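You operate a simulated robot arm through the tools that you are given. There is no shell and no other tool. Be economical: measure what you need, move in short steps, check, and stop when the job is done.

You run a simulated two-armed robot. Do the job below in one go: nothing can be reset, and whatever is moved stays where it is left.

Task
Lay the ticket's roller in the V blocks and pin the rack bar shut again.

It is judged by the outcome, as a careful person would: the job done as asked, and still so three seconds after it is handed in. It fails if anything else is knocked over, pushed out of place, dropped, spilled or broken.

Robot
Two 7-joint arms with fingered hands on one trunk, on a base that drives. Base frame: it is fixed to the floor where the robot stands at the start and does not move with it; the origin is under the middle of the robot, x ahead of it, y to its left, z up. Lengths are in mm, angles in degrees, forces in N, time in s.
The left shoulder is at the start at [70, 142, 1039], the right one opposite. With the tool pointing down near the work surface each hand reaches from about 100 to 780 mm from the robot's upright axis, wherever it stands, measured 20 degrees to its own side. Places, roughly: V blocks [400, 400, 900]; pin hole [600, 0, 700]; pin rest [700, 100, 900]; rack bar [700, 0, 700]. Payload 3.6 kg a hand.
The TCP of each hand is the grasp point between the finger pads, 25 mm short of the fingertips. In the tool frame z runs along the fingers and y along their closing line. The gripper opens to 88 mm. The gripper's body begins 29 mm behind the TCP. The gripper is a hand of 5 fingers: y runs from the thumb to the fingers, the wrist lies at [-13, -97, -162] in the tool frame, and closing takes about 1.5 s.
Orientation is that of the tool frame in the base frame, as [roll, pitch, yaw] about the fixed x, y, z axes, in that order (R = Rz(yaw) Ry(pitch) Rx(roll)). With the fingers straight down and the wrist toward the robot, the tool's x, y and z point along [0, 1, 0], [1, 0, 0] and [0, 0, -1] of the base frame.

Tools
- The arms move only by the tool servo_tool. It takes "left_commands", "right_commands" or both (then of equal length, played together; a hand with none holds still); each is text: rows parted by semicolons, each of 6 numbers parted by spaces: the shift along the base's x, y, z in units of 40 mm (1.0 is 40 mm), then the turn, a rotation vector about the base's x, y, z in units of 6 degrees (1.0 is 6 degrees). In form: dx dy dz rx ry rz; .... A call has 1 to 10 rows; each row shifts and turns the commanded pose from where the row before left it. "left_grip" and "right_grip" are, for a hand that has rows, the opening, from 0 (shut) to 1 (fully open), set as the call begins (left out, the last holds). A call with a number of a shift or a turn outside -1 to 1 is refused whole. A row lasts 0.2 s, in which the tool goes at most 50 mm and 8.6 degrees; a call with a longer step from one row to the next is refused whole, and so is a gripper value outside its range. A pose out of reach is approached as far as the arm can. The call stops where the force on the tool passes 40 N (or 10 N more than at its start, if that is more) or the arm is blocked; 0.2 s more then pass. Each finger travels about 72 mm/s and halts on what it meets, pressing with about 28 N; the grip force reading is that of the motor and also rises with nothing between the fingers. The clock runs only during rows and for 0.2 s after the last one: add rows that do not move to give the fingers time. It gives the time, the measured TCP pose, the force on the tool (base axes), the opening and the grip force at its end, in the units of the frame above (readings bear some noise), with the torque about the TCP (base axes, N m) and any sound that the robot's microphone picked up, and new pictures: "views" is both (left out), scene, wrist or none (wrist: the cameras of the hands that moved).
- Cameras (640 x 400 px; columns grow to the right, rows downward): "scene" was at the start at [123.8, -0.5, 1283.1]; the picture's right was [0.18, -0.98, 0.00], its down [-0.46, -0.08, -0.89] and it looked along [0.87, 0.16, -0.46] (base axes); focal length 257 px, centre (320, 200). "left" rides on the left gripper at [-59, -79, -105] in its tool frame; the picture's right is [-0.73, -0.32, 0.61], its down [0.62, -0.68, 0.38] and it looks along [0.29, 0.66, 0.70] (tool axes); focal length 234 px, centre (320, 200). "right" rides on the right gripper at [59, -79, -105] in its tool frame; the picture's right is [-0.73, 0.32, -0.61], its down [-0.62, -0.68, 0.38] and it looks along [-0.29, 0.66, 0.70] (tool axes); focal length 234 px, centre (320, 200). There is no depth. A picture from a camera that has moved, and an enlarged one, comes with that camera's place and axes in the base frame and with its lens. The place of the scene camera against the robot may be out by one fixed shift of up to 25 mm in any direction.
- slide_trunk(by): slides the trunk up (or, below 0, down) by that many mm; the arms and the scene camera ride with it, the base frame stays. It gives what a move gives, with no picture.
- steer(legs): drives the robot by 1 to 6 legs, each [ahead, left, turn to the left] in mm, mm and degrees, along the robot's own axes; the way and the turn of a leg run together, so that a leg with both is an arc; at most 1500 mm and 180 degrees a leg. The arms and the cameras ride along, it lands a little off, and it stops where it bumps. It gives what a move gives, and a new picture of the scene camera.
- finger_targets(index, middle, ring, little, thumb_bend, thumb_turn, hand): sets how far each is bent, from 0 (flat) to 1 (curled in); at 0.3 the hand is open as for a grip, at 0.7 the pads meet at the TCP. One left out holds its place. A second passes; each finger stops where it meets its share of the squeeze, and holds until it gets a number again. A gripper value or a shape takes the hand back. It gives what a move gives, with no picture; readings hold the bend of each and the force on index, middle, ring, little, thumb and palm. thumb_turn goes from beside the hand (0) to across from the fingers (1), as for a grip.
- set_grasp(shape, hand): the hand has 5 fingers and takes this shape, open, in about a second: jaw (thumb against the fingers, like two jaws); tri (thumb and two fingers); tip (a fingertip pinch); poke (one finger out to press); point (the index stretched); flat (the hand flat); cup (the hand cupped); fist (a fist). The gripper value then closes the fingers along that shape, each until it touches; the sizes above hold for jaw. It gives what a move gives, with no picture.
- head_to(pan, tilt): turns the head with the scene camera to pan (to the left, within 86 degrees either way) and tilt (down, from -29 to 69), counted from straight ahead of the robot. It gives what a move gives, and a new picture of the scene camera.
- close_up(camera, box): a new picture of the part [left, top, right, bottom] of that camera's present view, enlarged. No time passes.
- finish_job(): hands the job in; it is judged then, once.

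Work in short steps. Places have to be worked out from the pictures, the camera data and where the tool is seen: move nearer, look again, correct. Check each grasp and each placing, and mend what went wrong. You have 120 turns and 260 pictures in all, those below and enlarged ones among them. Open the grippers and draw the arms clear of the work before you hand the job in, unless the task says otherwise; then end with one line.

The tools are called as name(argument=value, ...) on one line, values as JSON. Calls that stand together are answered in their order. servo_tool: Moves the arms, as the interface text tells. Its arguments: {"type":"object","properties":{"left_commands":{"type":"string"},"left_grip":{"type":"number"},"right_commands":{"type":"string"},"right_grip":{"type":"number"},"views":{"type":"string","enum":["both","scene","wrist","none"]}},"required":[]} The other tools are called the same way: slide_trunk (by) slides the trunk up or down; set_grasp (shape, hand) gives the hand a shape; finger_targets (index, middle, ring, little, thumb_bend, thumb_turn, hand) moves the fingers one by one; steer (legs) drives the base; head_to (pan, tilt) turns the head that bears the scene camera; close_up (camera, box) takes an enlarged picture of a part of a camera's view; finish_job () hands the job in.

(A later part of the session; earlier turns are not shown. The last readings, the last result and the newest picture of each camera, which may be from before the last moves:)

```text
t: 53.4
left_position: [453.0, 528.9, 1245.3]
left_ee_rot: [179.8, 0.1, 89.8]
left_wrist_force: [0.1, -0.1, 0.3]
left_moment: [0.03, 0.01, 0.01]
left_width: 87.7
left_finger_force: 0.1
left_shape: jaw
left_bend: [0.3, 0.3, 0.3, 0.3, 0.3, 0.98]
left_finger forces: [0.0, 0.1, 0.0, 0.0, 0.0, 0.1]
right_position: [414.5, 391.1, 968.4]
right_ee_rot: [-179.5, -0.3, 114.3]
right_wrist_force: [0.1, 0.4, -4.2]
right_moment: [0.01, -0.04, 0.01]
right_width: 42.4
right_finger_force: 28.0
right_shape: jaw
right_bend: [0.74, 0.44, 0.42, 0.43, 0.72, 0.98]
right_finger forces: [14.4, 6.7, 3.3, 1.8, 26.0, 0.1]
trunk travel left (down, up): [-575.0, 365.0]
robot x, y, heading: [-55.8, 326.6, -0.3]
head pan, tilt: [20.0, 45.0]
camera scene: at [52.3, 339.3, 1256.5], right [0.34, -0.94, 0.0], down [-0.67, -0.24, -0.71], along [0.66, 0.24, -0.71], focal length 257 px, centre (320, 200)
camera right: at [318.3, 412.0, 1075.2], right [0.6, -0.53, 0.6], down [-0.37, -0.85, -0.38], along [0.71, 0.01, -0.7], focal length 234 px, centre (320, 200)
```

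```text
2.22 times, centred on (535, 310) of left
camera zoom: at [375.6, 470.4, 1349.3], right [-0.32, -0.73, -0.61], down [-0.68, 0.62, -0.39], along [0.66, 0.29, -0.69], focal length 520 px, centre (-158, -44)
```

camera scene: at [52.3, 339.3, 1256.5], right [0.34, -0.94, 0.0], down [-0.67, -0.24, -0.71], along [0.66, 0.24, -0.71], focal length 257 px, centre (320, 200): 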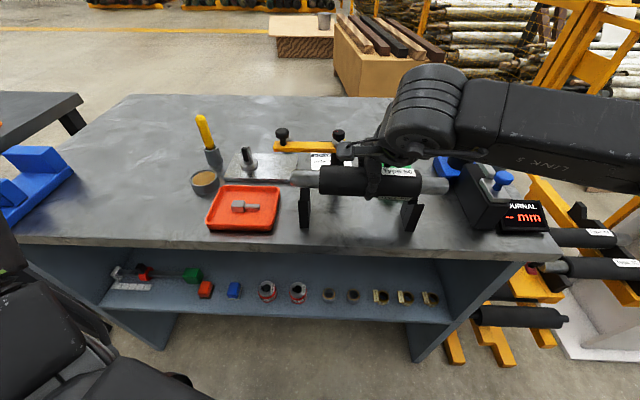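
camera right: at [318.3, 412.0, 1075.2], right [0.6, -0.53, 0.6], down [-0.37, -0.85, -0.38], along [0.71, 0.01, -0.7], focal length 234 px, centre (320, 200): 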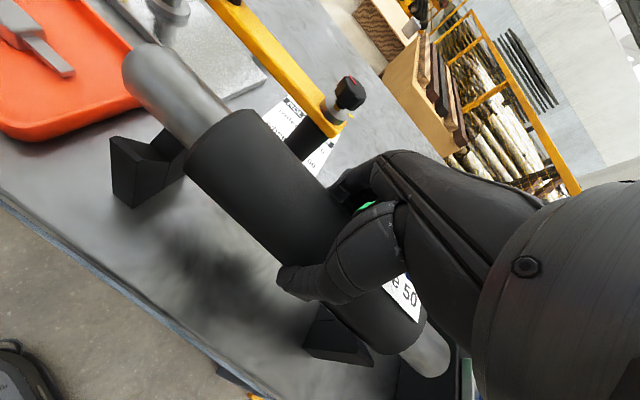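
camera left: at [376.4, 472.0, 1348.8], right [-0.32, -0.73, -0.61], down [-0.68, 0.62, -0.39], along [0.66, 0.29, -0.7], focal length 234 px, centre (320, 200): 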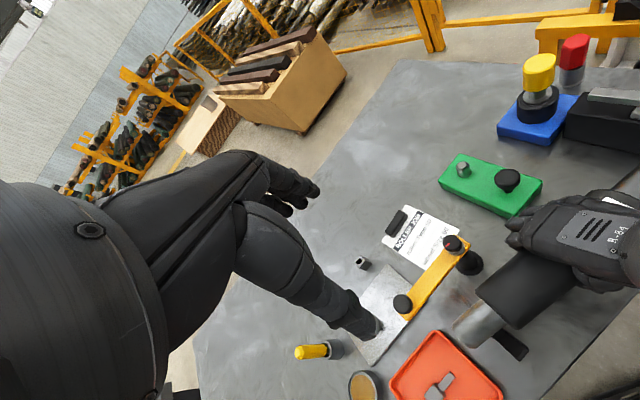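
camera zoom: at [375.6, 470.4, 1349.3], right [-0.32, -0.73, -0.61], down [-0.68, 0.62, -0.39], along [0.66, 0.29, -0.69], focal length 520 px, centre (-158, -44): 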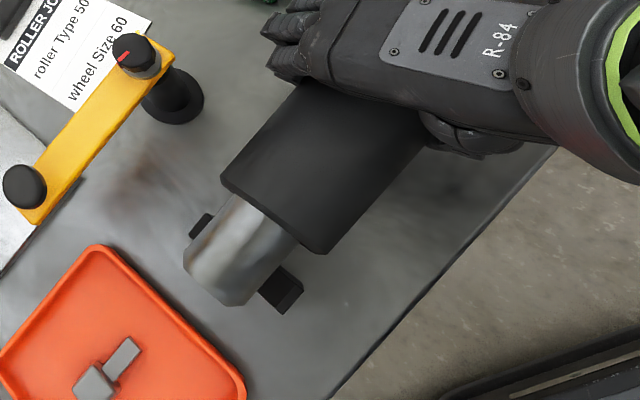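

The V valley heights agree at z≈900 (mid ≈(412,401)), so the seat is ~45 mm below. I shift (-2,+10) and lower 25 mm, then check both ends.

servo_tool(right_commands="-0.05 0.25 0 0 0 0.2;0 0 -0.3 0 0 0;0 0 -0.3 0 0 0;0 0 0 0 0 0")

close_up(camera="scene", box=[270, 120, 470, 250])

close_up(camera="left", box=[430, 220, 640, 400])

close_up(camera="right", box=[80, 20, 260, 220])

```text
t: 54.4
left_position: [453.8, 527.3, 1244.7]
left_ee_rot: [179.8, 0.1, 89.8]
left_wrist_force: [-0.7, 0.6, -0.8]
left_moment: [0.01, 0.0, 0.01]
left_width: 87.7
left_finger_force: 0.0
left_shape: jaw
left_bend: [0.3, 0.3, 0.3, 0.3, 0.3, 0.98]
left_finger forces: [0.0, 0.1, 0.1, 0.1, 0.1, 0.0]
right_position: [411.5, 399.1, 946.1]
right_ee_rot: [-179.4, -0.3, 115.7]
right_wrist_force: [-2.4, -1.2, -1.9]
right_moment: [-0.07, -0.02, 0.02]
right_width: 42.3
right_finger_force: 28.3
right_shape: jaw
right_bend: [0.74, 0.44, 0.42, 0.43, 0.72, 0.98]
right_finger forces: [13.7, 6.5, 3.3, 1.9, 27.0, 0.1]
trunk travel left (down, up): [-575.0, 365.0]
robot x, y, heading: [-60.3, 324.1, -0.2]
head pan, tilt: [20.0, 45.0]
camera scene: at [51.7, 339.0, 1256.6], right [0.34, -0.94, 0.0], down [-0.67, -0.24, -0.71], along [0.67, 0.24, -0.71], focal length 257 px, centre (320, 200)
camera right: at [315.6, 419.0, 1052.4], right [0.61, -0.52, 0.6], down [-0.35, -0.86, -0.38], along [0.71, 0.02, -0.7], focal length 234 px, centre (320, 200)
```

scene: 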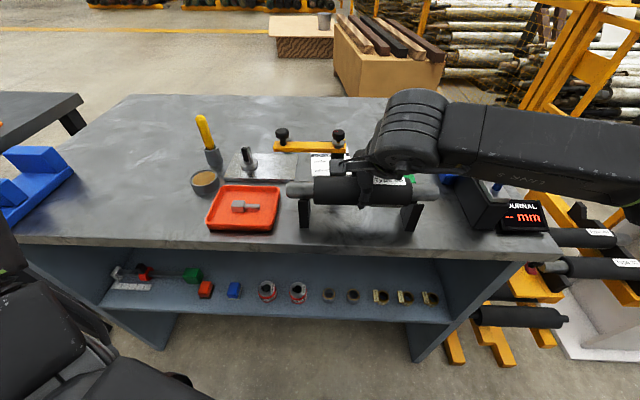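
right: 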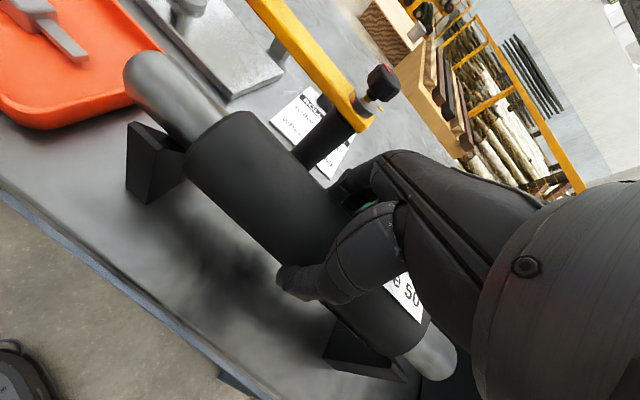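

```text
3.08 times, centred on (370, 185) of scene
camera zoom: at [51.7, 339.0, 1256.6], right [0.34, -0.94, 0.0], down [-0.67, -0.24, -0.71], along [0.67, 0.24, -0.71], focal length 790 px, centre (166, 246)
```

zoom: 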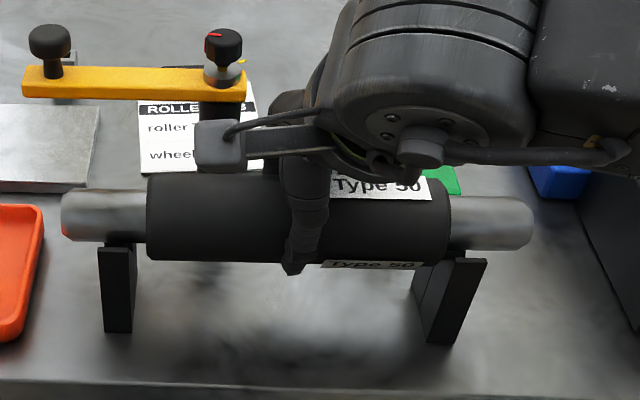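

```text
2.22 times, centred on (535, 310) of left
camera zoom: at [374.9, 470.0, 1349.6], right [-0.32, -0.73, -0.61], down [-0.68, 0.63, -0.39], along [0.66, 0.29, -0.69], focal length 520 px, centre (-158, -44)
```

zoom: 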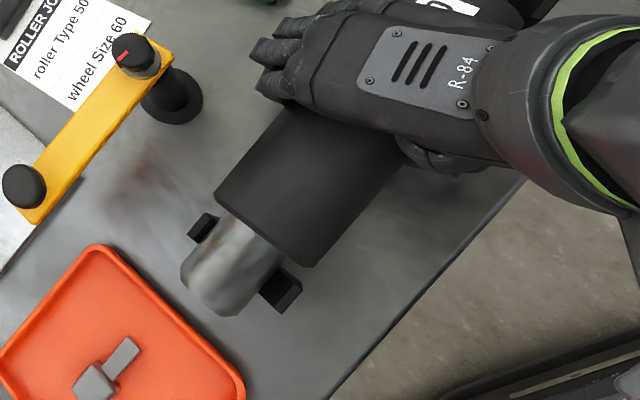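

```text
2.00 times, centred on (170, 120) of right
camera zoom: at [315.6, 419.0, 1052.4], right [0.61, -0.52, 0.6], down [-0.35, -0.86, -0.38], along [0.71, 0.02, -0.7], focal length 468 px, centre (620, 360)
```

zoom: 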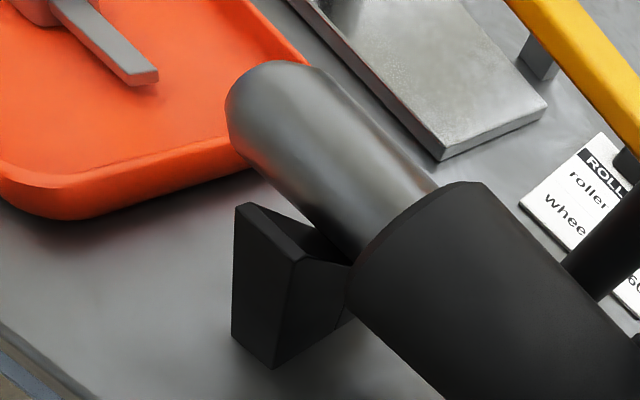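

Axially the body is centred between the plates (≈5 mm each side) and the journals are over the V's. I lower gently until contact.

servo_tool(right_commands="0 0 -0.15 0 0 0;0 0 -0.15 0 0 0;0 0 -0.15 0 0 0;0 0 0 0 0 0", views="none")

close_up(camera="scene", box=[270, 120, 470, 250])

close_up(camera="right", box=[80, 20, 260, 220])

```text
t: 55.4
left_position: [450.2, 527.4, 1246.2]
left_ee_rot: [179.6, 0.2, 89.8]
left_wrist_force: [-0.5, -1.0, 0.1]
left_moment: [-0.03, -0.02, -0.02]
left_width: 87.8
left_finger_force: 0.0
left_shape: jaw
left_bend: [0.3, 0.3, 0.3, 0.3, 0.3, 0.98]
left_finger forces: [0.0, 0.1, 0.0, 0.0, 0.1, 0.0]
right_position: [408.5, 400.5, 929.2]
right_ee_rot: [-179.5, -0.4, 115.7]
right_wrist_force: [-10.8, -2.5, 7.4]
right_moment: [0.0, 0.11, -0.04]
right_width: 38.1
right_finger_force: 28.0
right_shape: jaw
right_bend: [0.75, 0.49, 0.47, 0.44, 0.76, 0.98]
right_finger forces: [10.9, 1.8, 0.3, 0.7, 22.9, 0.0]
trunk travel left (down, up): [-575.0, 365.0]
robot x, y, heading: [-57.7, 328.6, -0.2]
head pan, tilt: [20.0, 45.0]
```

```text
3.08 times, centred on (370, 185) of scene
camera zoom: at [48.5, 338.5, 1256.8], right [0.34, -0.94, 0.0], down [-0.66, -0.24, -0.71], along [0.67, 0.24, -0.71], focal length 790 px, centre (166, 246)
```

zoom: 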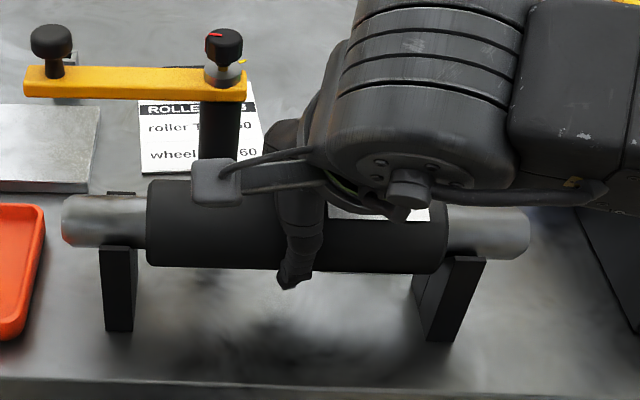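

```text
2.00 times, centred on (170, 120) of right
camera zoom: at [313.0, 419.4, 1034.5], right [0.61, -0.51, 0.6], down [-0.35, -0.86, -0.38], along [0.71, 0.02, -0.7], focal length 468 px, centre (620, 360)
```

zoom: 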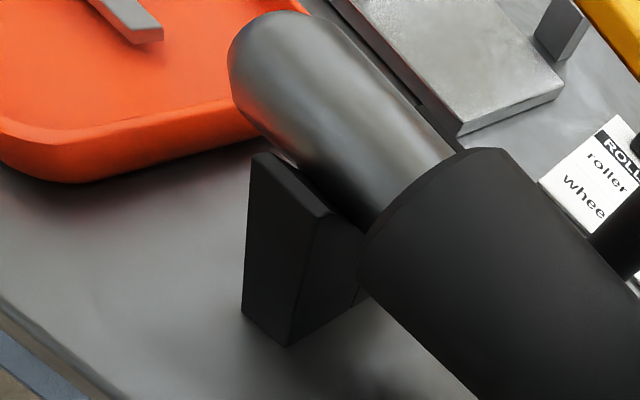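

The roller touches the far V wall (−11 N in x). I shift 5 mm toward the robot and lower a little more.

servo_tool(right_commands="-0.12 -0.03 0 0 0 0;0 0 -0.12 0 0 0;0 0 -0.12 0 0 0;0 0 0 0 0 0", views="none")

close_up(camera="scene", box=[270, 120, 470, 250])

close_up(camera="left", box=[430, 220, 640, 400])

```text
t: 56.4
left_position: [450.9, 527.6, 1245.1]
left_ee_rot: [179.8, 0.1, 89.7]
left_wrist_force: [-0.2, 0.6, 0.1]
left_moment: [-0.04, 0.0, 0.01]
left_width: 87.7
left_finger_force: 0.1
left_shape: jaw
left_bend: [0.3, 0.3, 0.3, 0.3, 0.3, 0.98]
left_finger forces: [0.0, 0.1, 0.0, 0.0, 0.1, 0.1]
right_position: [404.2, 399.3, 919.9]
right_ee_rot: [-179.7, -0.3, 115.6]
right_wrist_force: [1.6, -0.5, 26.4]
right_moment: [0.16, -0.21, -0.07]
right_width: 35.4
right_finger_force: 27.4
right_shape: jaw
right_bend: [0.76, 0.51, 0.47, 0.43, 0.81, 1.0]
right_finger forces: [18.9, 0.3, 0.0, 3.6, 18.1, 0.0]
trunk travel left (down, up): [-575.0, 365.0]
robot x, y, heading: [-58.7, 329.5, -0.3]
head pan, tilt: [20.0, 45.0]
```

```text
3.08 times, centred on (370, 185) of scene
camera zoom: at [49.1, 338.7, 1257.1], right [0.34, -0.94, 0.0], down [-0.66, -0.24, -0.71], along [0.67, 0.24, -0.71], focal length 790 px, centre (166, 246)
```

zoom: 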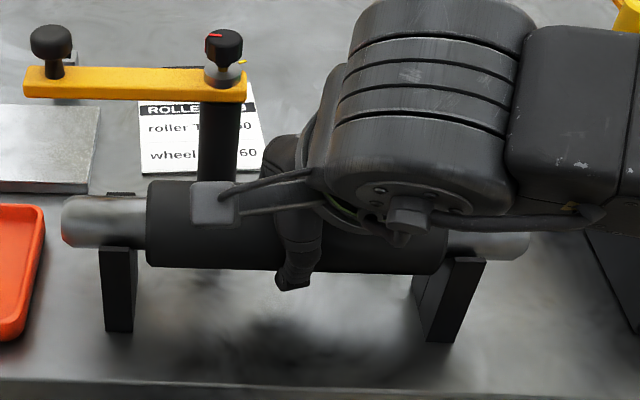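

```text
2.22 times, centred on (535, 310) of left
camera zoom: at [372.1, 469.7, 1350.8], right [-0.32, -0.73, -0.61], down [-0.68, 0.63, -0.39], along [0.66, 0.29, -0.69], focal length 520 px, centre (-158, -44)
```

zoom: 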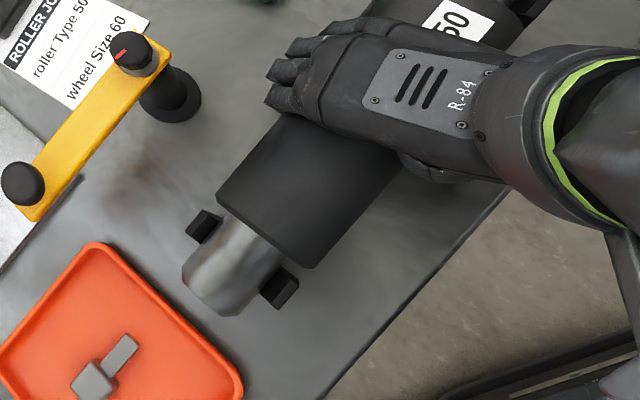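

The roller did not move further: it is seated in both V's and the hand now pushes down 26 N. I relieve and open.

servo_tool(right_commands="0 0 0.12 0 0 0;0 0 0 0 0 0;0 0 0 0 0 0;0 0 0 0 0 0;0 0 0 0 0 0", right_grip=1, views="none")

close_up(camera="scene", box=[270, 120, 470, 250])

close_up(camera="left", box=[430, 220, 640, 400])

```text
t: 57.6
left_position: [453.0, 528.7, 1244.3]
left_ee_rot: [179.9, 0.0, 89.8]
left_wrist_force: [0.4, -0.9, -0.3]
left_moment: [-0.01, -0.02, -0.01]
left_width: 87.7
left_finger_force: 0.1
left_shape: jaw
left_bend: [0.3, 0.3, 0.3, 0.3, 0.3, 0.98]
left_finger forces: [0.0, 0.1, 0.0, 0.1, 0.0, 0.0]
right_position: [407.0, 400.0, 923.8]
right_ee_rot: [-179.5, -0.3, 115.7]
right_wrist_force: [0.4, -0.8, 0.0]
right_moment: [-0.01, 0.0, 0.0]
right_width: 87.7
right_finger_force: 0.1
right_shape: jaw
right_bend: [0.3, 0.3, 0.3, 0.3, 0.3, 0.98]
right_finger forces: [0.2, 0.0, 0.1, 0.1, 0.0, 0.0]
trunk travel left (down, up): [-575.0, 365.0]
robot x, y, heading: [-58.9, 326.7, -0.2]
head pan, tilt: [20.0, 45.0]
```

```text
3.08 times, centred on (370, 185) of scene
camera zoom: at [51.7, 339.2, 1256.6], right [0.34, -0.94, 0.0], down [-0.67, -0.24, -0.71], along [0.67, 0.24, -0.71], focal length 790 px, centre (166, 246)
```

zoom: 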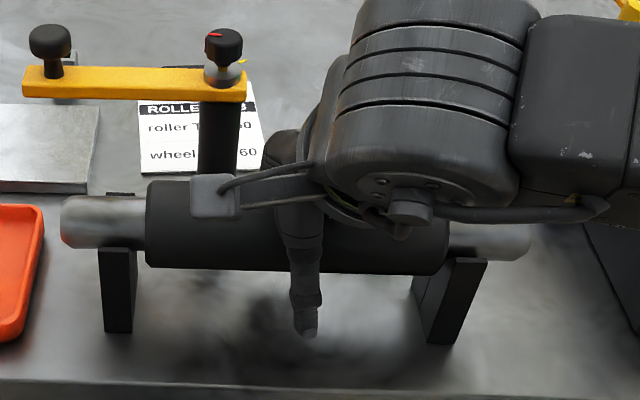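

```text
2.22 times, centred on (535, 310) of left
camera zoom: at [374.9, 470.3, 1349.5], right [-0.32, -0.73, -0.61], down [-0.68, 0.62, -0.39], along [0.66, 0.29, -0.69], focal length 520 px, centre (-158, -44)
```

zoom: 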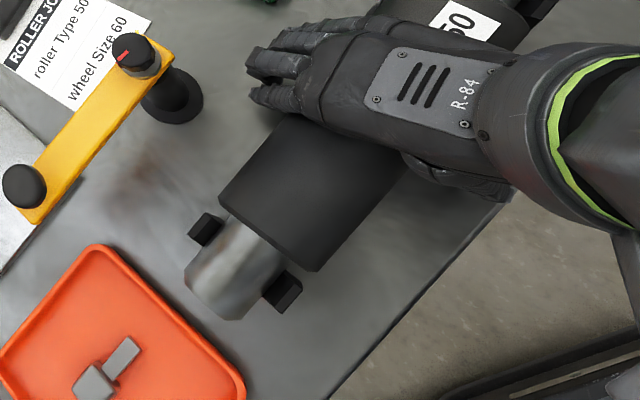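

Released; the roller rests in the V's. I lift the hand straight up and check.

servo_tool(right_commands="0 0 0.5 0 0 0;0 0 0.8 0 0 0;0 0 0.9 0 0 0;0 0 0.9 0 0 0;-0.2 -0.8 0.4 0 0 0;-0.2 -1 0 0 0 0;-0.2 -1 0 0 0 0")

close_up(camera="scene", box=[270, 120, 470, 250])

```text
t: 59.2
left_position: [452.6, 527.0, 1246.0]
left_ee_rot: [179.7, 0.0, 89.8]
left_wrist_force: [-0.6, -1.0, 0.4]
left_moment: [-0.02, 0.0, 0.0]
left_width: 87.6
left_finger_force: 0.1
left_shape: jaw
left_bend: [0.3, 0.3, 0.3, 0.3, 0.3, 0.98]
left_finger forces: [0.0, 0.0, 0.0, 0.1, 0.1, 0.1]
right_position: [382.2, 282.1, 1063.7]
right_ee_rot: [-179.5, -0.4, 115.7]
right_wrist_force: [-0.6, 0.0, 0.7]
right_moment: [0.03, -0.04, 0.0]
right_width: 87.6
right_finger_force: 0.0
right_shape: jaw
right_bend: [0.3, 0.3, 0.3, 0.3, 0.3, 0.98]
right_finger forces: [0.1, 0.0, 0.1, 0.1, 0.0, 0.1]
trunk travel left (down, up): [-575.0, 365.0]
robot x, y, heading: [-60.3, 329.6, -0.2]
head pan, tilt: [20.0, 45.0]
camera scene: at [51.1, 337.6, 1256.7], right [0.34, -0.94, 0.0], down [-0.66, -0.24, -0.71], along [0.67, 0.24, -0.71], focal length 257 px, centre (320, 200)
camera right: at [287.8, 301.7, 1170.1], right [0.61, -0.52, 0.6], down [-0.35, -0.86, -0.38], along [0.71, 0.03, -0.7], focal length 234 px, centre (320, 200)
```

scene: 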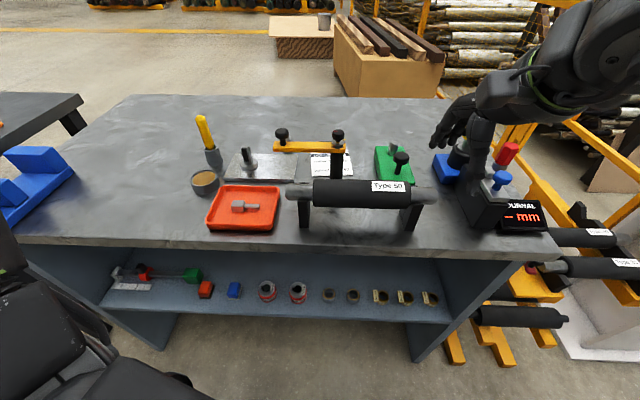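
right: 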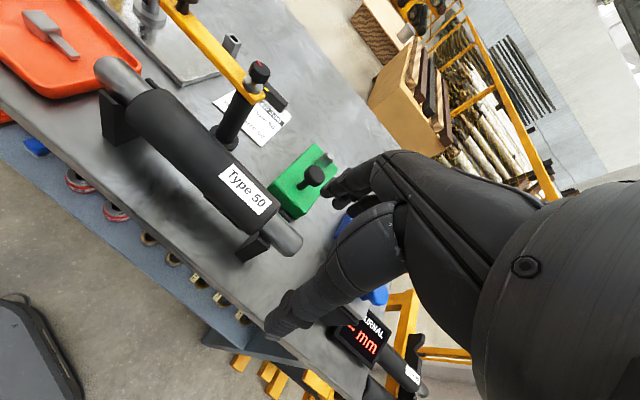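

```text
3.08 times, centred on (370, 185) of scene
camera zoom: at [51.1, 337.6, 1256.7], right [0.34, -0.94, 0.0], down [-0.66, -0.24, -0.71], along [0.67, 0.24, -0.71], focal length 790 px, centre (166, 246)
```

zoom: 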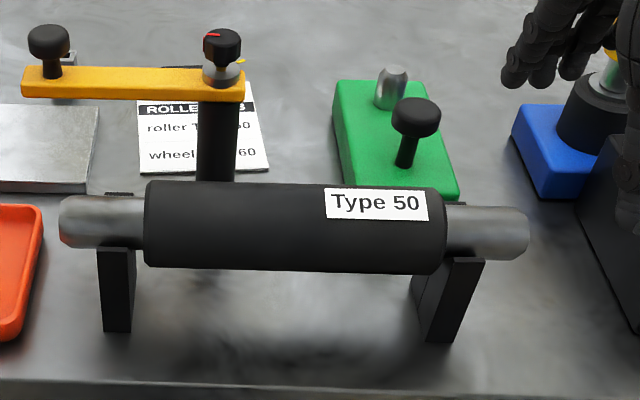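

The Type 50 roller lies level in both V blocks. I drive back to the rack position.

steer(legs=[[0, -368, 0.2], [170, 0, 0]])

head_to(pan=-15, tilt=50)

```text
t: 62.6
left_position: [621.8, 168.6, 1245.9]
left_ee_rot: [179.7, 0.1, 89.9]
left_wrist_force: [0.1, -0.5, -0.1]
left_moment: [0.01, 0.0, 0.01]
left_width: 87.6
left_finger_force: 0.0
left_shape: jaw
left_bend: [0.3, 0.3, 0.3, 0.3, 0.3, 0.98]
left_finger forces: [0.0, 0.0, 0.0, 0.1, 0.0, 0.1]
right_position: [553.1, -74.7, 1063.5]
right_ee_rot: [-179.4, -0.4, 115.8]
right_wrist_force: [0.1, -0.6, -0.9]
right_moment: [-0.01, -0.01, 0.02]
right_width: 87.9
right_finger_force: 0.2
right_shape: jaw
right_bend: [0.3, 0.3, 0.3, 0.3, 0.3, 0.98]
right_finger forces: [0.0, 0.0, 0.0, 0.1, 0.0, 0.1]
trunk travel left (down, up): [-575.0, 365.0]
robot x, y, heading: [112.8, -35.9, 0.2]
head pan, tilt: [20.0, 45.0]
camera scene: at [220.0, -20.6, 1256.6], right [0.34, -0.94, 0.0], down [-0.66, -0.24, -0.71], along [0.66, 0.24, -0.71], focal length 257 px, centre (320, 200)
```

scene: 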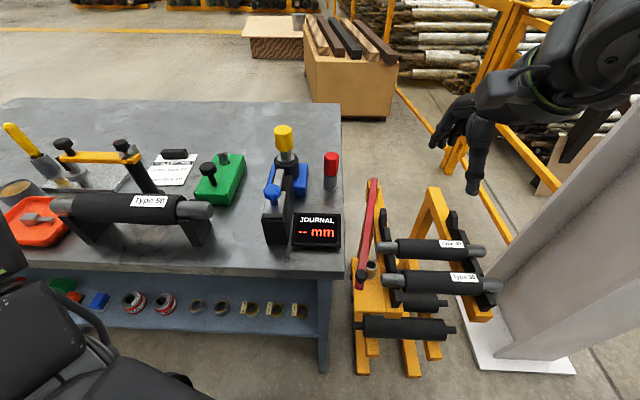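

```text
t: 63.6
left_position: [621.3, 169.6, 1243.5]
left_ee_rot: [179.8, 0.2, 90.0]
left_wrist_force: [-0.4, 0.0, -0.2]
left_moment: [0.0, -0.01, 0.01]
left_width: 87.8
left_finger_force: 0.0
left_shape: jaw
left_bend: [0.3, 0.3, 0.3, 0.3, 0.3, 0.98]
left_finger forces: [0.0, 0.0, 0.1, 0.0, 0.0, 0.0]
right_position: [552.4, -73.8, 1063.3]
right_ee_rot: [-179.5, -0.3, 115.8]
right_wrist_force: [0.7, 0.1, -0.5]
right_moment: [0.0, 0.04, -0.01]
right_width: 88.0
right_finger_force: 0.1
right_shape: jaw
right_bend: [0.3, 0.3, 0.3, 0.3, 0.3, 0.98]
right_finger forces: [0.0, 0.0, 0.0, 0.1, 0.0, 0.0]
trunk travel left (down, up): [-575.0, 365.0]
robot x, y, heading: [110.8, -27.2, 0.2]
head pan, tilt: [-15.0, 50.0]
camera scene: at [217.9, -68.3, 1249.7], right [-0.26, -0.97, 0.0], down [-0.74, 0.2, -0.64], along [0.62, -0.17, -0.77], focal length 257 px, centre (320, 200)
```

scene: 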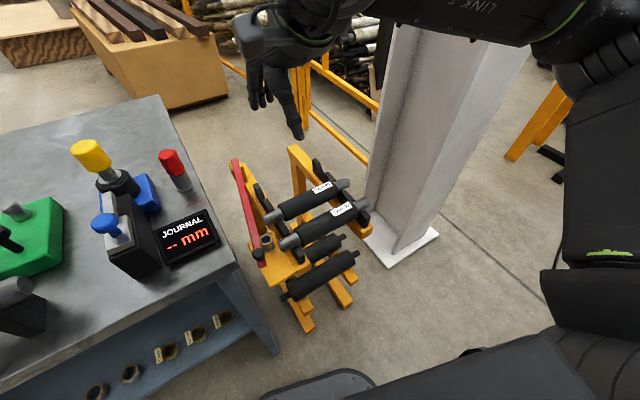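

All is in place; now to close the bar. I shape the hand with the index bent as a pusher and go above the knob's bench side (≈(516,15)), turning toward yaw 161°.

finger_targets(hand="right", index=0.65, middle=1, ring=1, little=1, thumb_bend=0.3, thumb_turn=1)

servo_tool(right_commands="-0.1 0.2 -0.6 0 0 1;-0.1 0.2 -0.6 0 0 1;-0.1 0.2 -0.6 0 0 1;-0.1 0.2 -0.6 0 0 1;-0.1 0.2 -0.6 0 0 1;-0.1 0.2 -0.5 0 0 1;-0.1 0.3 -0.3 0 0 0.8;-0.1 0.4 -0.3 0 0 0.8;0 0.2 0 0 0 0")

```text
t: 64.6
left_position: [620.2, 169.3, 1244.3]
left_ee_rot: [179.9, 0.1, 90.0]
left_wrist_force: [0.6, 0.6, 0.6]
left_moment: [0.0, -0.04, 0.03]
left_width: 87.8
left_finger_force: 0.0
left_shape: jaw
left_bend: [0.3, 0.3, 0.3, 0.3, 0.3, 0.98]
left_finger forces: [0.0, 0.0, 0.1, 0.1, 0.0, 0.0]
right_position: [551.5, -74.3, 1064.2]
right_ee_rot: [-179.4, -0.3, 115.8]
right_wrist_force: [0.3, -1.0, -0.5]
right_moment: [0.03, 0.0, 0.02]
right_width: 46.6
right_finger_force: 0.1
right_shape: fingers
right_bend: [0.65, 1.0, 1.0, 1.0, 0.3, 0.97]
right_finger forces: [0.0, 0.0, 0.0, 0.1, 0.0, 0.1]
trunk travel left (down, up): [-575.0, 365.0]
robot x, y, heading: [108.9, -32.4, -0.0]
head pan, tilt: [-15.0, 50.0]
```

```text
t: 66.6
left_position: [621.7, 171.2, 1244.9]
left_ee_rot: [179.8, 0.1, 89.9]
left_wrist_force: [0.5, 0.1, 0.0]
left_moment: [0.04, 0.01, 0.03]
left_width: 87.7
left_finger_force: 0.1
left_shape: jaw
left_bend: [0.3, 0.3, 0.3, 0.3, 0.3, 0.98]
left_finger forces: [0.0, 0.0, 0.0, 0.0, 0.0, 0.0]
right_position: [519.3, 9.8, 899.4]
right_ee_rot: [-179.4, -0.3, 161.3]
right_wrist_force: [-0.1, -0.4, 0.8]
right_moment: [-0.02, -0.02, 0.02]
right_width: 46.8
right_finger_force: 0.1
right_shape: fingers
right_bend: [0.65, 1.0, 1.0, 1.0, 0.3, 0.97]
right_finger forces: [0.0, 0.0, 0.1, 0.0, 0.1, 0.0]
trunk travel left (down, up): [-575.0, 365.0]
robot x, y, heading: [109.4, -29.3, 0.3]
head pan, tilt: [-15.0, 50.0]
camera scene: at [217.8, -68.1, 1249.7], right [-0.26, -0.97, 0.0], down [-0.74, 0.2, -0.64], along [0.62, -0.17, -0.77], focal length 257 px, centre (320, 200)
camera right: at [439.5, -45.1, 1006.1], right [0.8, 0.08, 0.6], down [0.37, -0.85, -0.38], along [0.48, 0.52, -0.7], focal length 234 px, centre (320, 200)
```

scene: 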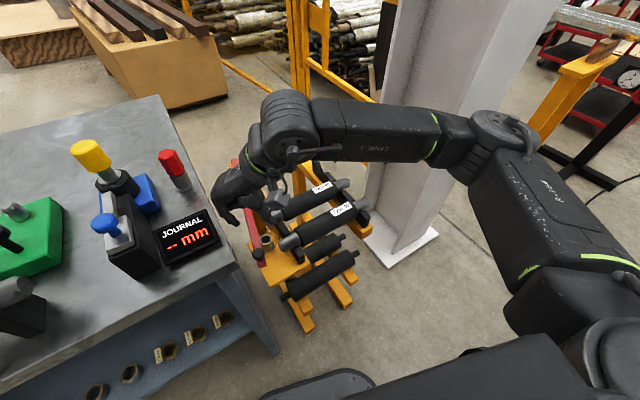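
right: 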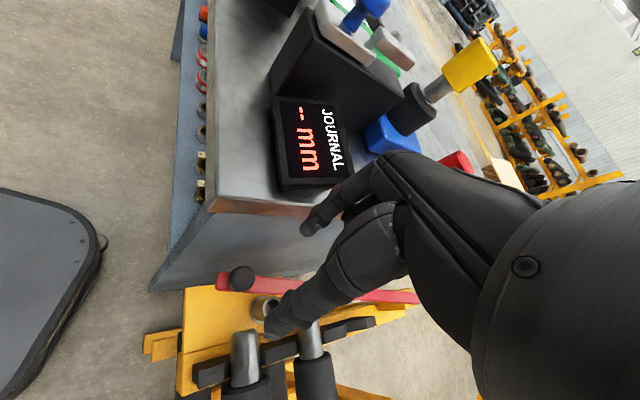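

The knob is at ≈(523,6). I descend on its bench side with TCP at (520,17), to z≈767.

servo_tool(right_commands="0 0.1 -0.6 0 0 0;0 0.1 -0.6 0 0 0;0 0 -0.7 0 0 0;0 0 -0.7 0 0 0;0 0 -0.4 0 0 0;0 0 -0.3 0 0 0;0 0 0 0 0 0", views="wrist")

close_up(camera="right", box=[200, 180, 400, 350])

```text
t: 68.2
left_position: [621.4, 169.7, 1244.8]
left_ee_rot: [179.8, 0.1, 90.0]
left_wrist_force: [0.9, 0.4, -0.4]
left_moment: [0.0, -0.02, 0.01]
left_width: 87.4
left_finger_force: 0.0
left_shape: jaw
left_bend: [0.3, 0.3, 0.3, 0.3, 0.3, 0.98]
left_finger forces: [0.0, 0.1, 0.0, 0.1, 0.0, 0.0]
right_position: [522.4, 16.9, 767.8]
right_ee_rot: [-179.5, -0.3, 161.4]
right_wrist_force: [-0.2, 0.3, 0.1]
right_moment: [0.01, -0.04, 0.0]
right_width: 46.8
right_finger_force: 0.1
right_shape: fingers
right_bend: [0.65, 1.0, 1.0, 1.0, 0.3, 0.97]
right_finger forces: [0.0, 0.0, 0.0, 0.1, 0.1, 0.1]
trunk travel left (down, up): [-575.0, 365.0]
robot x, y, heading: [105.6, -29.8, -0.1]
head pan, tilt: [-15.0, 50.0]
camera right: at [441.6, -37.5, 873.7], right [0.8, 0.08, 0.6], down [0.37, -0.85, -0.38], along [0.48, 0.52, -0.7], focal length 234 px, centre (320, 200)
```

right: 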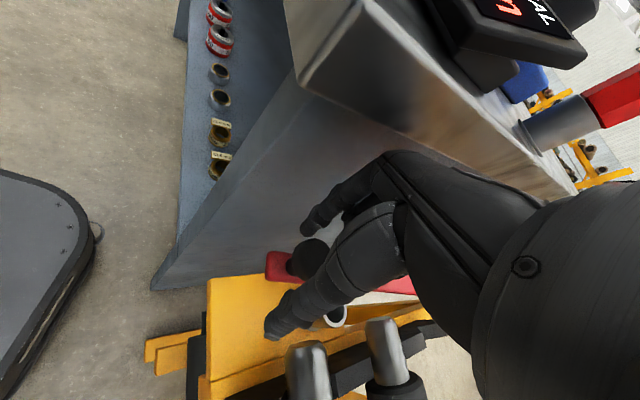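

```text
2.35 times, centred on (300, 265) of right
camera zoom: at [441.6, -37.5, 873.7], right [0.8, 0.08, 0.6], down [0.37, -0.85, -0.38], along [0.48, 0.52, -0.7], focal length 551 px, centre (367, 47)
```

zoom: 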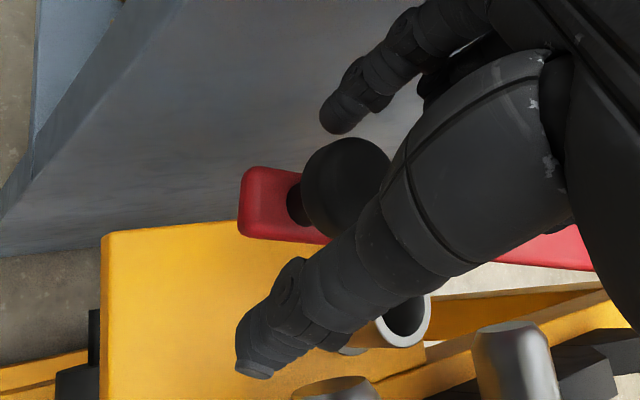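

The index sits left of the knob. I push the bar back along its arc, mostly −y, watching for the stop.

servo_tool(right_commands="0.05 -0.25 0 0 0 0;0.05 -0.25 0 0 0 0;0.06 -0.25 0 0 0 0;0.06 -0.25 0 0 0 0;0.07 -0.25 0 0 0 0;0.07 -0.25 0 0 0 0;0 0 0 0 0 0")

close_up(camera="right", box=[200, 180, 400, 350])

```text
t: 69.8
left_position: [620.1, 170.5, 1245.1]
left_ee_rot: [179.8, 0.2, 89.9]
left_wrist_force: [0.4, 0.0, 0.4]
left_moment: [0.06, 0.0, 0.0]
left_width: 87.9
left_finger_force: 0.1
left_shape: jaw
left_bend: [0.3, 0.3, 0.3, 0.3, 0.3, 0.98]
left_finger forces: [0.0, 0.0, 0.0, 0.1, 0.0, 0.0]
right_position: [536.6, -44.1, 768.4]
right_ee_rot: [-179.4, -0.3, 161.4]
right_wrist_force: [-0.3, -0.2, 0.4]
right_moment: [0.01, 0.0, -0.02]
right_width: 47.0
right_finger_force: 0.0
right_shape: fingers
right_bend: [0.65, 1.0, 1.0, 1.0, 0.3, 0.97]
right_finger forces: [0.1, 0.0, 0.0, 0.1, 0.0, 0.0]
trunk travel left (down, up): [-575.0, 365.0]
robot x, y, heading: [108.4, -34.0, -0.1]
head pan, tilt: [-15.0, 50.0]
camera scene: at [218.0, -68.3, 1249.7], right [-0.26, -0.97, 0.0], down [-0.74, 0.2, -0.64], along [0.62, -0.17, -0.77], focal length 257 px, centre (320, 200)
camera right: at [455.2, -98.0, 874.2], right [0.8, 0.08, 0.6], down [0.37, -0.85, -0.38], along [0.48, 0.52, -0.7], focal length 234 px, centre (320, 200)
```

scene: 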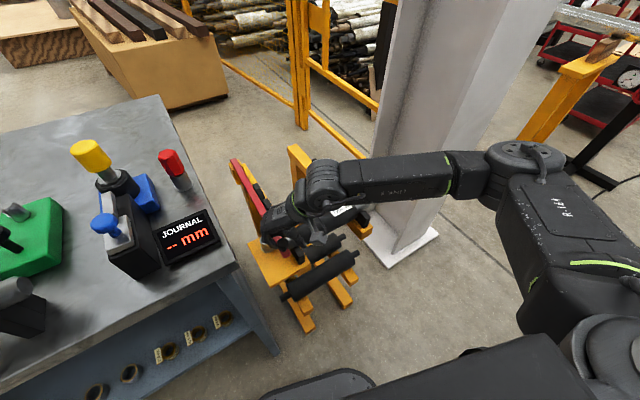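
right: 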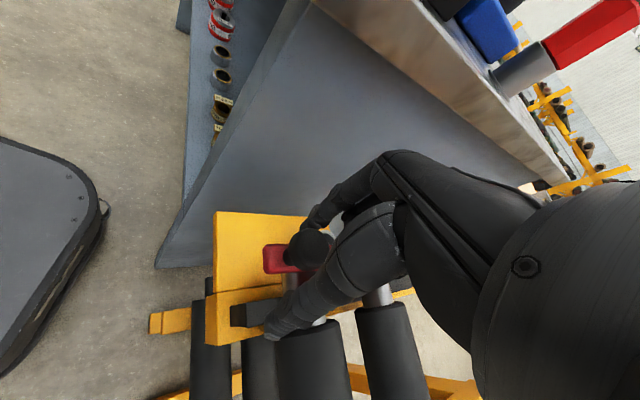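

```text
2.35 times, centred on (300, 265) of right
camera zoom: at [455.2, -98.0, 874.2], right [0.8, 0.08, 0.6], down [0.37, -0.85, -0.38], along [0.48, 0.52, -0.7], focal length 551 px, centre (367, 47)
```

zoom: 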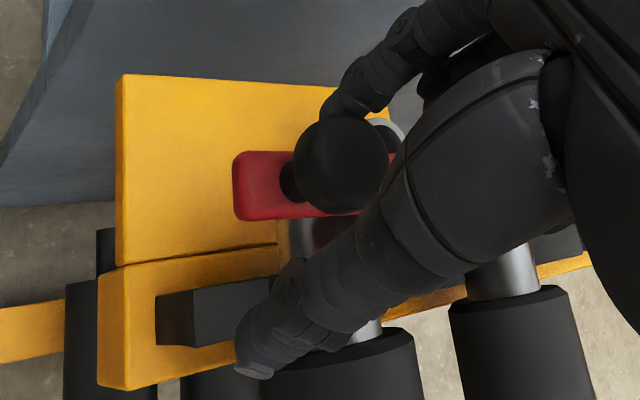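

Nearly shut; a bit more until it meets its stop.

servo_tool(right_commands="0.03 -0.1 0 0 0 0;0.03 -0.1 0 0 0 0;0.03 -0.1 0 0 0 0;0.03 -0.1 0 0 0 0;0 0 0 0 0 0", views="wrist")

close_up(camera="right", box=[200, 180, 400, 350])

```text
t: 71.0
left_position: [620.3, 169.0, 1245.5]
left_ee_rot: [179.8, 0.2, 90.0]
left_wrist_force: [-0.3, 0.2, -0.3]
left_moment: [-0.01, -0.03, 0.02]
left_width: 87.7
left_finger_force: 0.1
left_shape: jaw
left_bend: [0.3, 0.3, 0.3, 0.3, 0.3, 0.98]
left_finger forces: [0.0, 0.1, 0.0, 0.0, 0.0, 0.0]
right_position: [539.7, -57.8, 767.5]
right_ee_rot: [-179.5, -0.3, 161.4]
right_wrist_force: [-0.4, 1.5, -0.2]
right_moment: [0.05, -0.02, 0.02]
right_width: 48.8
right_finger_force: 0.2
right_shape: fingers
right_bend: [0.63, 1.0, 1.0, 1.0, 0.3, 0.97]
right_finger forces: [1.6, 0.0, 0.0, 0.0, 0.0, 0.0]
trunk travel left (down, up): [-575.0, 365.0]
robot x, y, heading: [113.8, -34.9, -0.2]
head pan, tilt: [-15.0, 50.0]
camera right: at [459.6, -113.0, 874.0], right [0.8, 0.08, 0.6], down [0.37, -0.85, -0.38], along [0.48, 0.52, -0.7], focal length 234 px, centre (320, 200)
```

right: 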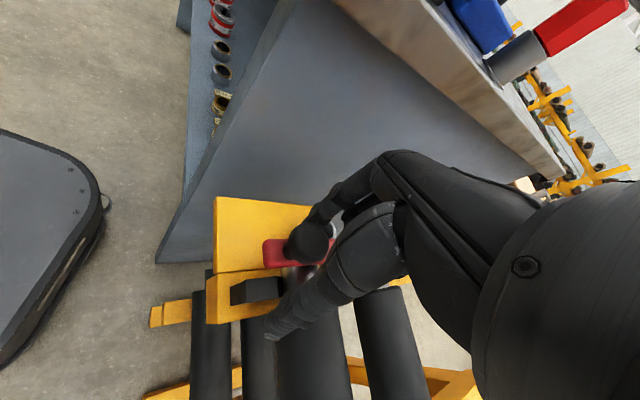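

```text
2.35 times, centred on (300, 265) of right
camera zoom: at [459.6, -113.0, 874.0], right [0.8, 0.08, 0.6], down [0.37, -0.85, -0.38], along [0.48, 0.52, -0.7], focal length 551 px, centre (367, 47)
```

zoom: 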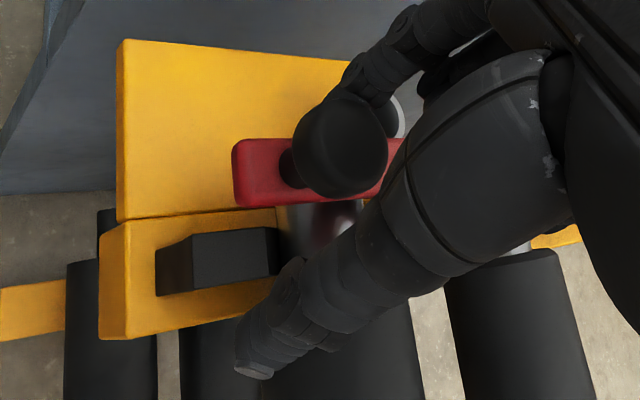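

The index begins to yield (1.6 N): probably the stop. I push a few mm more to confirm it is fully shut.

servo_tool(right_commands="0.03 -0.1 0 0 0 0;0.03 -0.1 0 0 0 0;0 0 0 0 0 0", views="none")

close_up(camera="right", box=[200, 180, 400, 350])

close_up(camera="scene", box=[210, 130, 380, 280])

```text
t: 71.8
left_position: [620.7, 171.7, 1245.1]
left_ee_rot: [179.9, 0.2, 90.0]
left_wrist_force: [0.0, 0.8, -0.6]
left_moment: [0.02, 0.0, -0.04]
left_width: 87.6
left_finger_force: 0.1
left_shape: jaw
left_bend: [0.3, 0.3, 0.3, 0.3, 0.3, 0.98]
left_finger forces: [0.0, 0.1, 0.0, 0.0, 0.0, 0.0]
right_position: [541.5, -65.9, 767.4]
right_ee_rot: [-179.4, -0.4, 161.3]
right_wrist_force: [-1.7, 5.9, -0.1]
right_moment: [0.12, 0.03, 0.02]
right_width: 54.7
right_finger_force: 2.4
right_shape: fingers
right_bend: [0.58, 1.0, 1.0, 1.0, 0.3, 0.97]
right_finger forces: [5.0, 0.0, 0.1, 0.0, 0.0, 0.0]
trunk travel left (down, up): [-575.0, 365.0]
robot x, y, heading: [107.2, -30.4, 0.1]
head pan, tilt: [-15.0, 50.0]
```

```text
2.35 times, centred on (300, 265) of right
camera zoom: at [461.9, -120.7, 874.0], right [0.8, 0.08, 0.6], down [0.37, -0.85, -0.38], along [0.48, 0.52, -0.7], focal length 551 px, centre (367, 47)
```

zoom: 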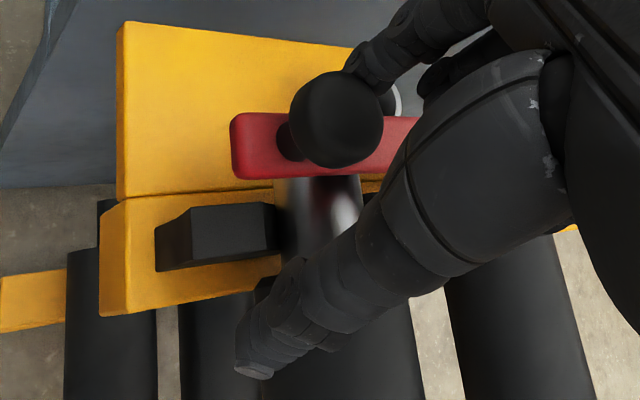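

```text
2.67 times, centred on (295, 205) of scene
camera zoom: at [217.5, -67.3, 1249.7], right [-0.26, -0.97, 0.0], down [-0.74, 0.2, -0.64], along [0.62, -0.17, -0.77], focal length 685 px, centre (387, 187)
```

zoom: 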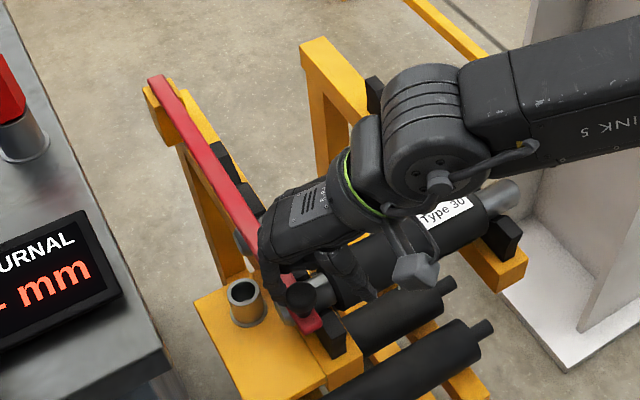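

The bar is against its stop (index gives way, bar unmoved): shut. I back the finger off, rise, and turn back toward yaw 107°.

servo_tool(right_commands="-0.06 0.2 0 0 0 0;-0.04 0.15 0 0 0 0;0 0 0.6 0 0 0;0 0 1 0 0 0;0 0 1 0 0 -0.5;0 0 1 0 0 -1;0 0 1 0 0 -1;0 0 1 0 0 -1;0.2 0.2 0.3 0 0 -1;0.3 0.4 0 0 0 -1", views="none")

set_grasp(hand="right", shape="tip")

close_up(camera="scene", box=[60, 90, 380, 290])

```text
t: 74.0
left_position: [621.7, 171.3, 1245.1]
left_ee_rot: [179.9, 0.2, 89.9]
left_wrist_force: [0.4, 0.3, -0.5]
left_moment: [0.0, -0.01, -0.01]
left_width: 87.8
left_finger_force: 0.0
left_shape: jaw
left_bend: [0.3, 0.3, 0.3, 0.3, 0.3, 0.98]
left_finger forces: [0.0, 0.1, 0.0, 0.0, 0.1, 0.0]
right_position: [557.7, -29.4, 1004.3]
right_ee_rot: [-179.5, -0.3, 128.3]
right_wrist_force: [0.0, 0.3, -0.5]
right_moment: [0.01, -0.02, 0.0]
right_width: 46.9
right_finger_force: 0.0
right_shape: fingers
right_bend: [0.65, 1.0, 1.0, 1.0, 0.3, 0.97]
right_finger forces: [0.0, 0.0, 0.0, 0.0, 0.0, 0.1]
trunk travel left (down, up): [-575.0, 365.0]
robot x, y, heading: [111.1, -32.1, -0.1]
head pan, tilt: [-15.0, 50.0]
```

```text
t: 74.9
left_position: [621.6, 169.2, 1244.2]
left_ee_rot: [179.8, 0.1, 90.0]
left_wrist_force: [0.1, 1.1, -0.1]
left_moment: [0.0, -0.02, 0.0]
left_width: 87.7
left_finger_force: 0.1
left_shape: jaw
left_bend: [0.3, 0.3, 0.3, 0.3, 0.3, 0.98]
left_finger forces: [0.0, 0.1, 0.1, 0.0, 0.0, 0.0]
right_position: [557.6, -30.1, 1003.4]
right_ee_rot: [-179.3, -0.4, 128.4]
right_wrist_force: [-0.2, 0.0, -0.4]
right_moment: [-0.01, -0.02, 0.0]
right_width: 87.8
right_finger_force: 0.1
right_shape: tip
right_bend: [0.3, 0.98, 0.99, 0.99, 0.3, 0.97]
right_finger forces: [0.1, 0.0, 0.0, 0.1, 0.0, 0.0]
trunk travel left (down, up): [-575.0, 365.0]
robot x, y, heading: [107.9, -31.1, 0.0]
head pan, tilt: [-15.0, 50.0]
```

```text
2.00 times, centred on (220, 190) of scene
camera zoom: at [218.0, -68.3, 1249.7], right [-0.26, -0.97, 0.0], down [-0.74, 0.2, -0.64], along [0.62, -0.17, -0.77], focal length 514 px, centre (520, 220)
```

zoom: 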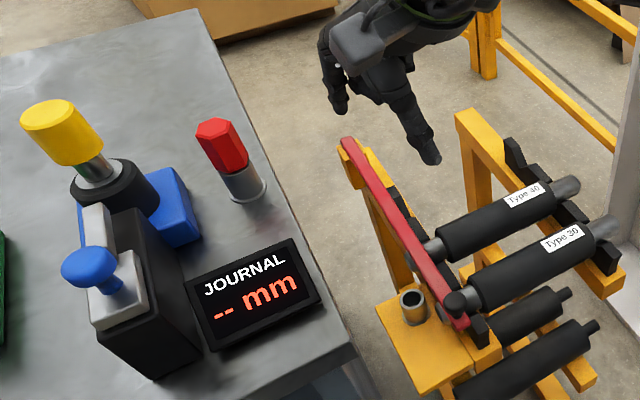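

The bar is shut over the journals and the socket is free. I go above the pin rest (665,123) at z≈1000, yaw 107.5°.

servo_tool(right_commands="0.54 0.76 0 0 0 -0.7;0.54 0.76 0 0 0 -0.7;0.54 0.76 0 0 0 -0.7;0.54 0.76 0 0 0 -0.7;0.53 0.78 0 0 0 -0.7;0 0 0 0 0 0", views="wrist")

close_up(camera="right", box=[160, 180, 400, 390])

close_up(camera="scene", box=[100, 80, 240, 220])

```text
t: 76.3
left_position: [621.8, 168.3, 1244.7]
left_ee_rot: [179.8, 0.1, 89.7]
left_wrist_force: [-0.3, 0.0, 0.3]
left_moment: [-0.01, 0.02, 0.02]
left_width: 87.5
left_finger_force: 0.1
left_shape: jaw
left_bend: [0.3, 0.3, 0.3, 0.3, 0.3, 0.98]
left_finger forces: [0.0, 0.0, 0.0, 0.0, 0.0, 0.0]
right_position: [666.7, 124.5, 1003.7]
right_ee_rot: [-179.4, -0.4, 107.4]
right_wrist_force: [0.0, 0.2, -0.4]
right_moment: [-0.03, 0.02, -0.03]
right_width: 87.9
right_finger_force: 0.0
right_shape: tip
right_bend: [0.3, 0.98, 0.99, 0.99, 0.3, 0.97]
right_finger forces: [0.1, 0.1, 0.0, 0.0, 0.0, 0.0]
trunk travel left (down, up): [-575.0, 365.0]
robot x, y, heading: [108.0, -32.2, 0.1]
head pan, tilt: [-15.0, 50.0]
camera right: at [575.1, 156.5, 1110.4], right [0.53, -0.6, 0.6], down [-0.47, -0.8, -0.38], along [0.71, -0.08, -0.7], focal length 234 px, centre (320, 200)
```

right: 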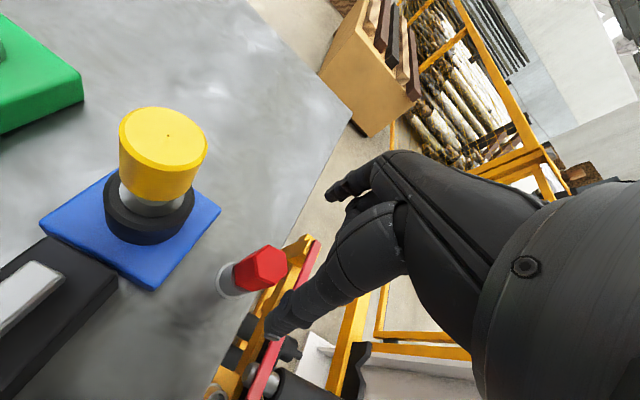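

```text
1.90 times, centred on (280, 285) of right
camera zoom: at [575.1, 156.5, 1110.4], right [0.53, -0.6, 0.6], down [-0.47, -0.8, -0.38], along [0.71, -0.08, -0.7], focal length 446 px, centre (396, 38)
```

zoom: 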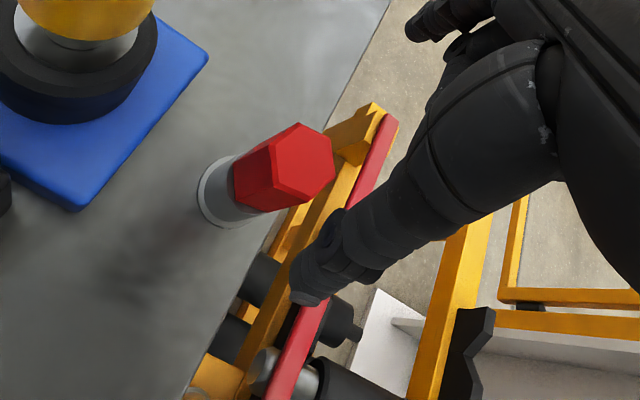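

```text
2.86 times, centred on (170, 150) of scene
camera zoom: at [217.9, -69.4, 1249.6], right [-0.26, -0.97, 0.0], down [-0.74, 0.2, -0.64], along [0.62, -0.17, -0.77], focal length 734 px, centre (749, 343)
```

zoom: 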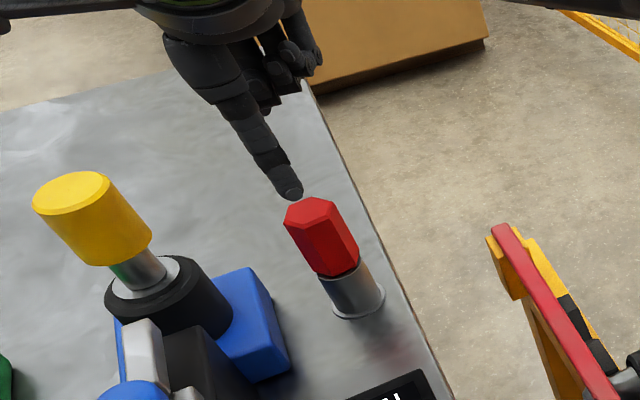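

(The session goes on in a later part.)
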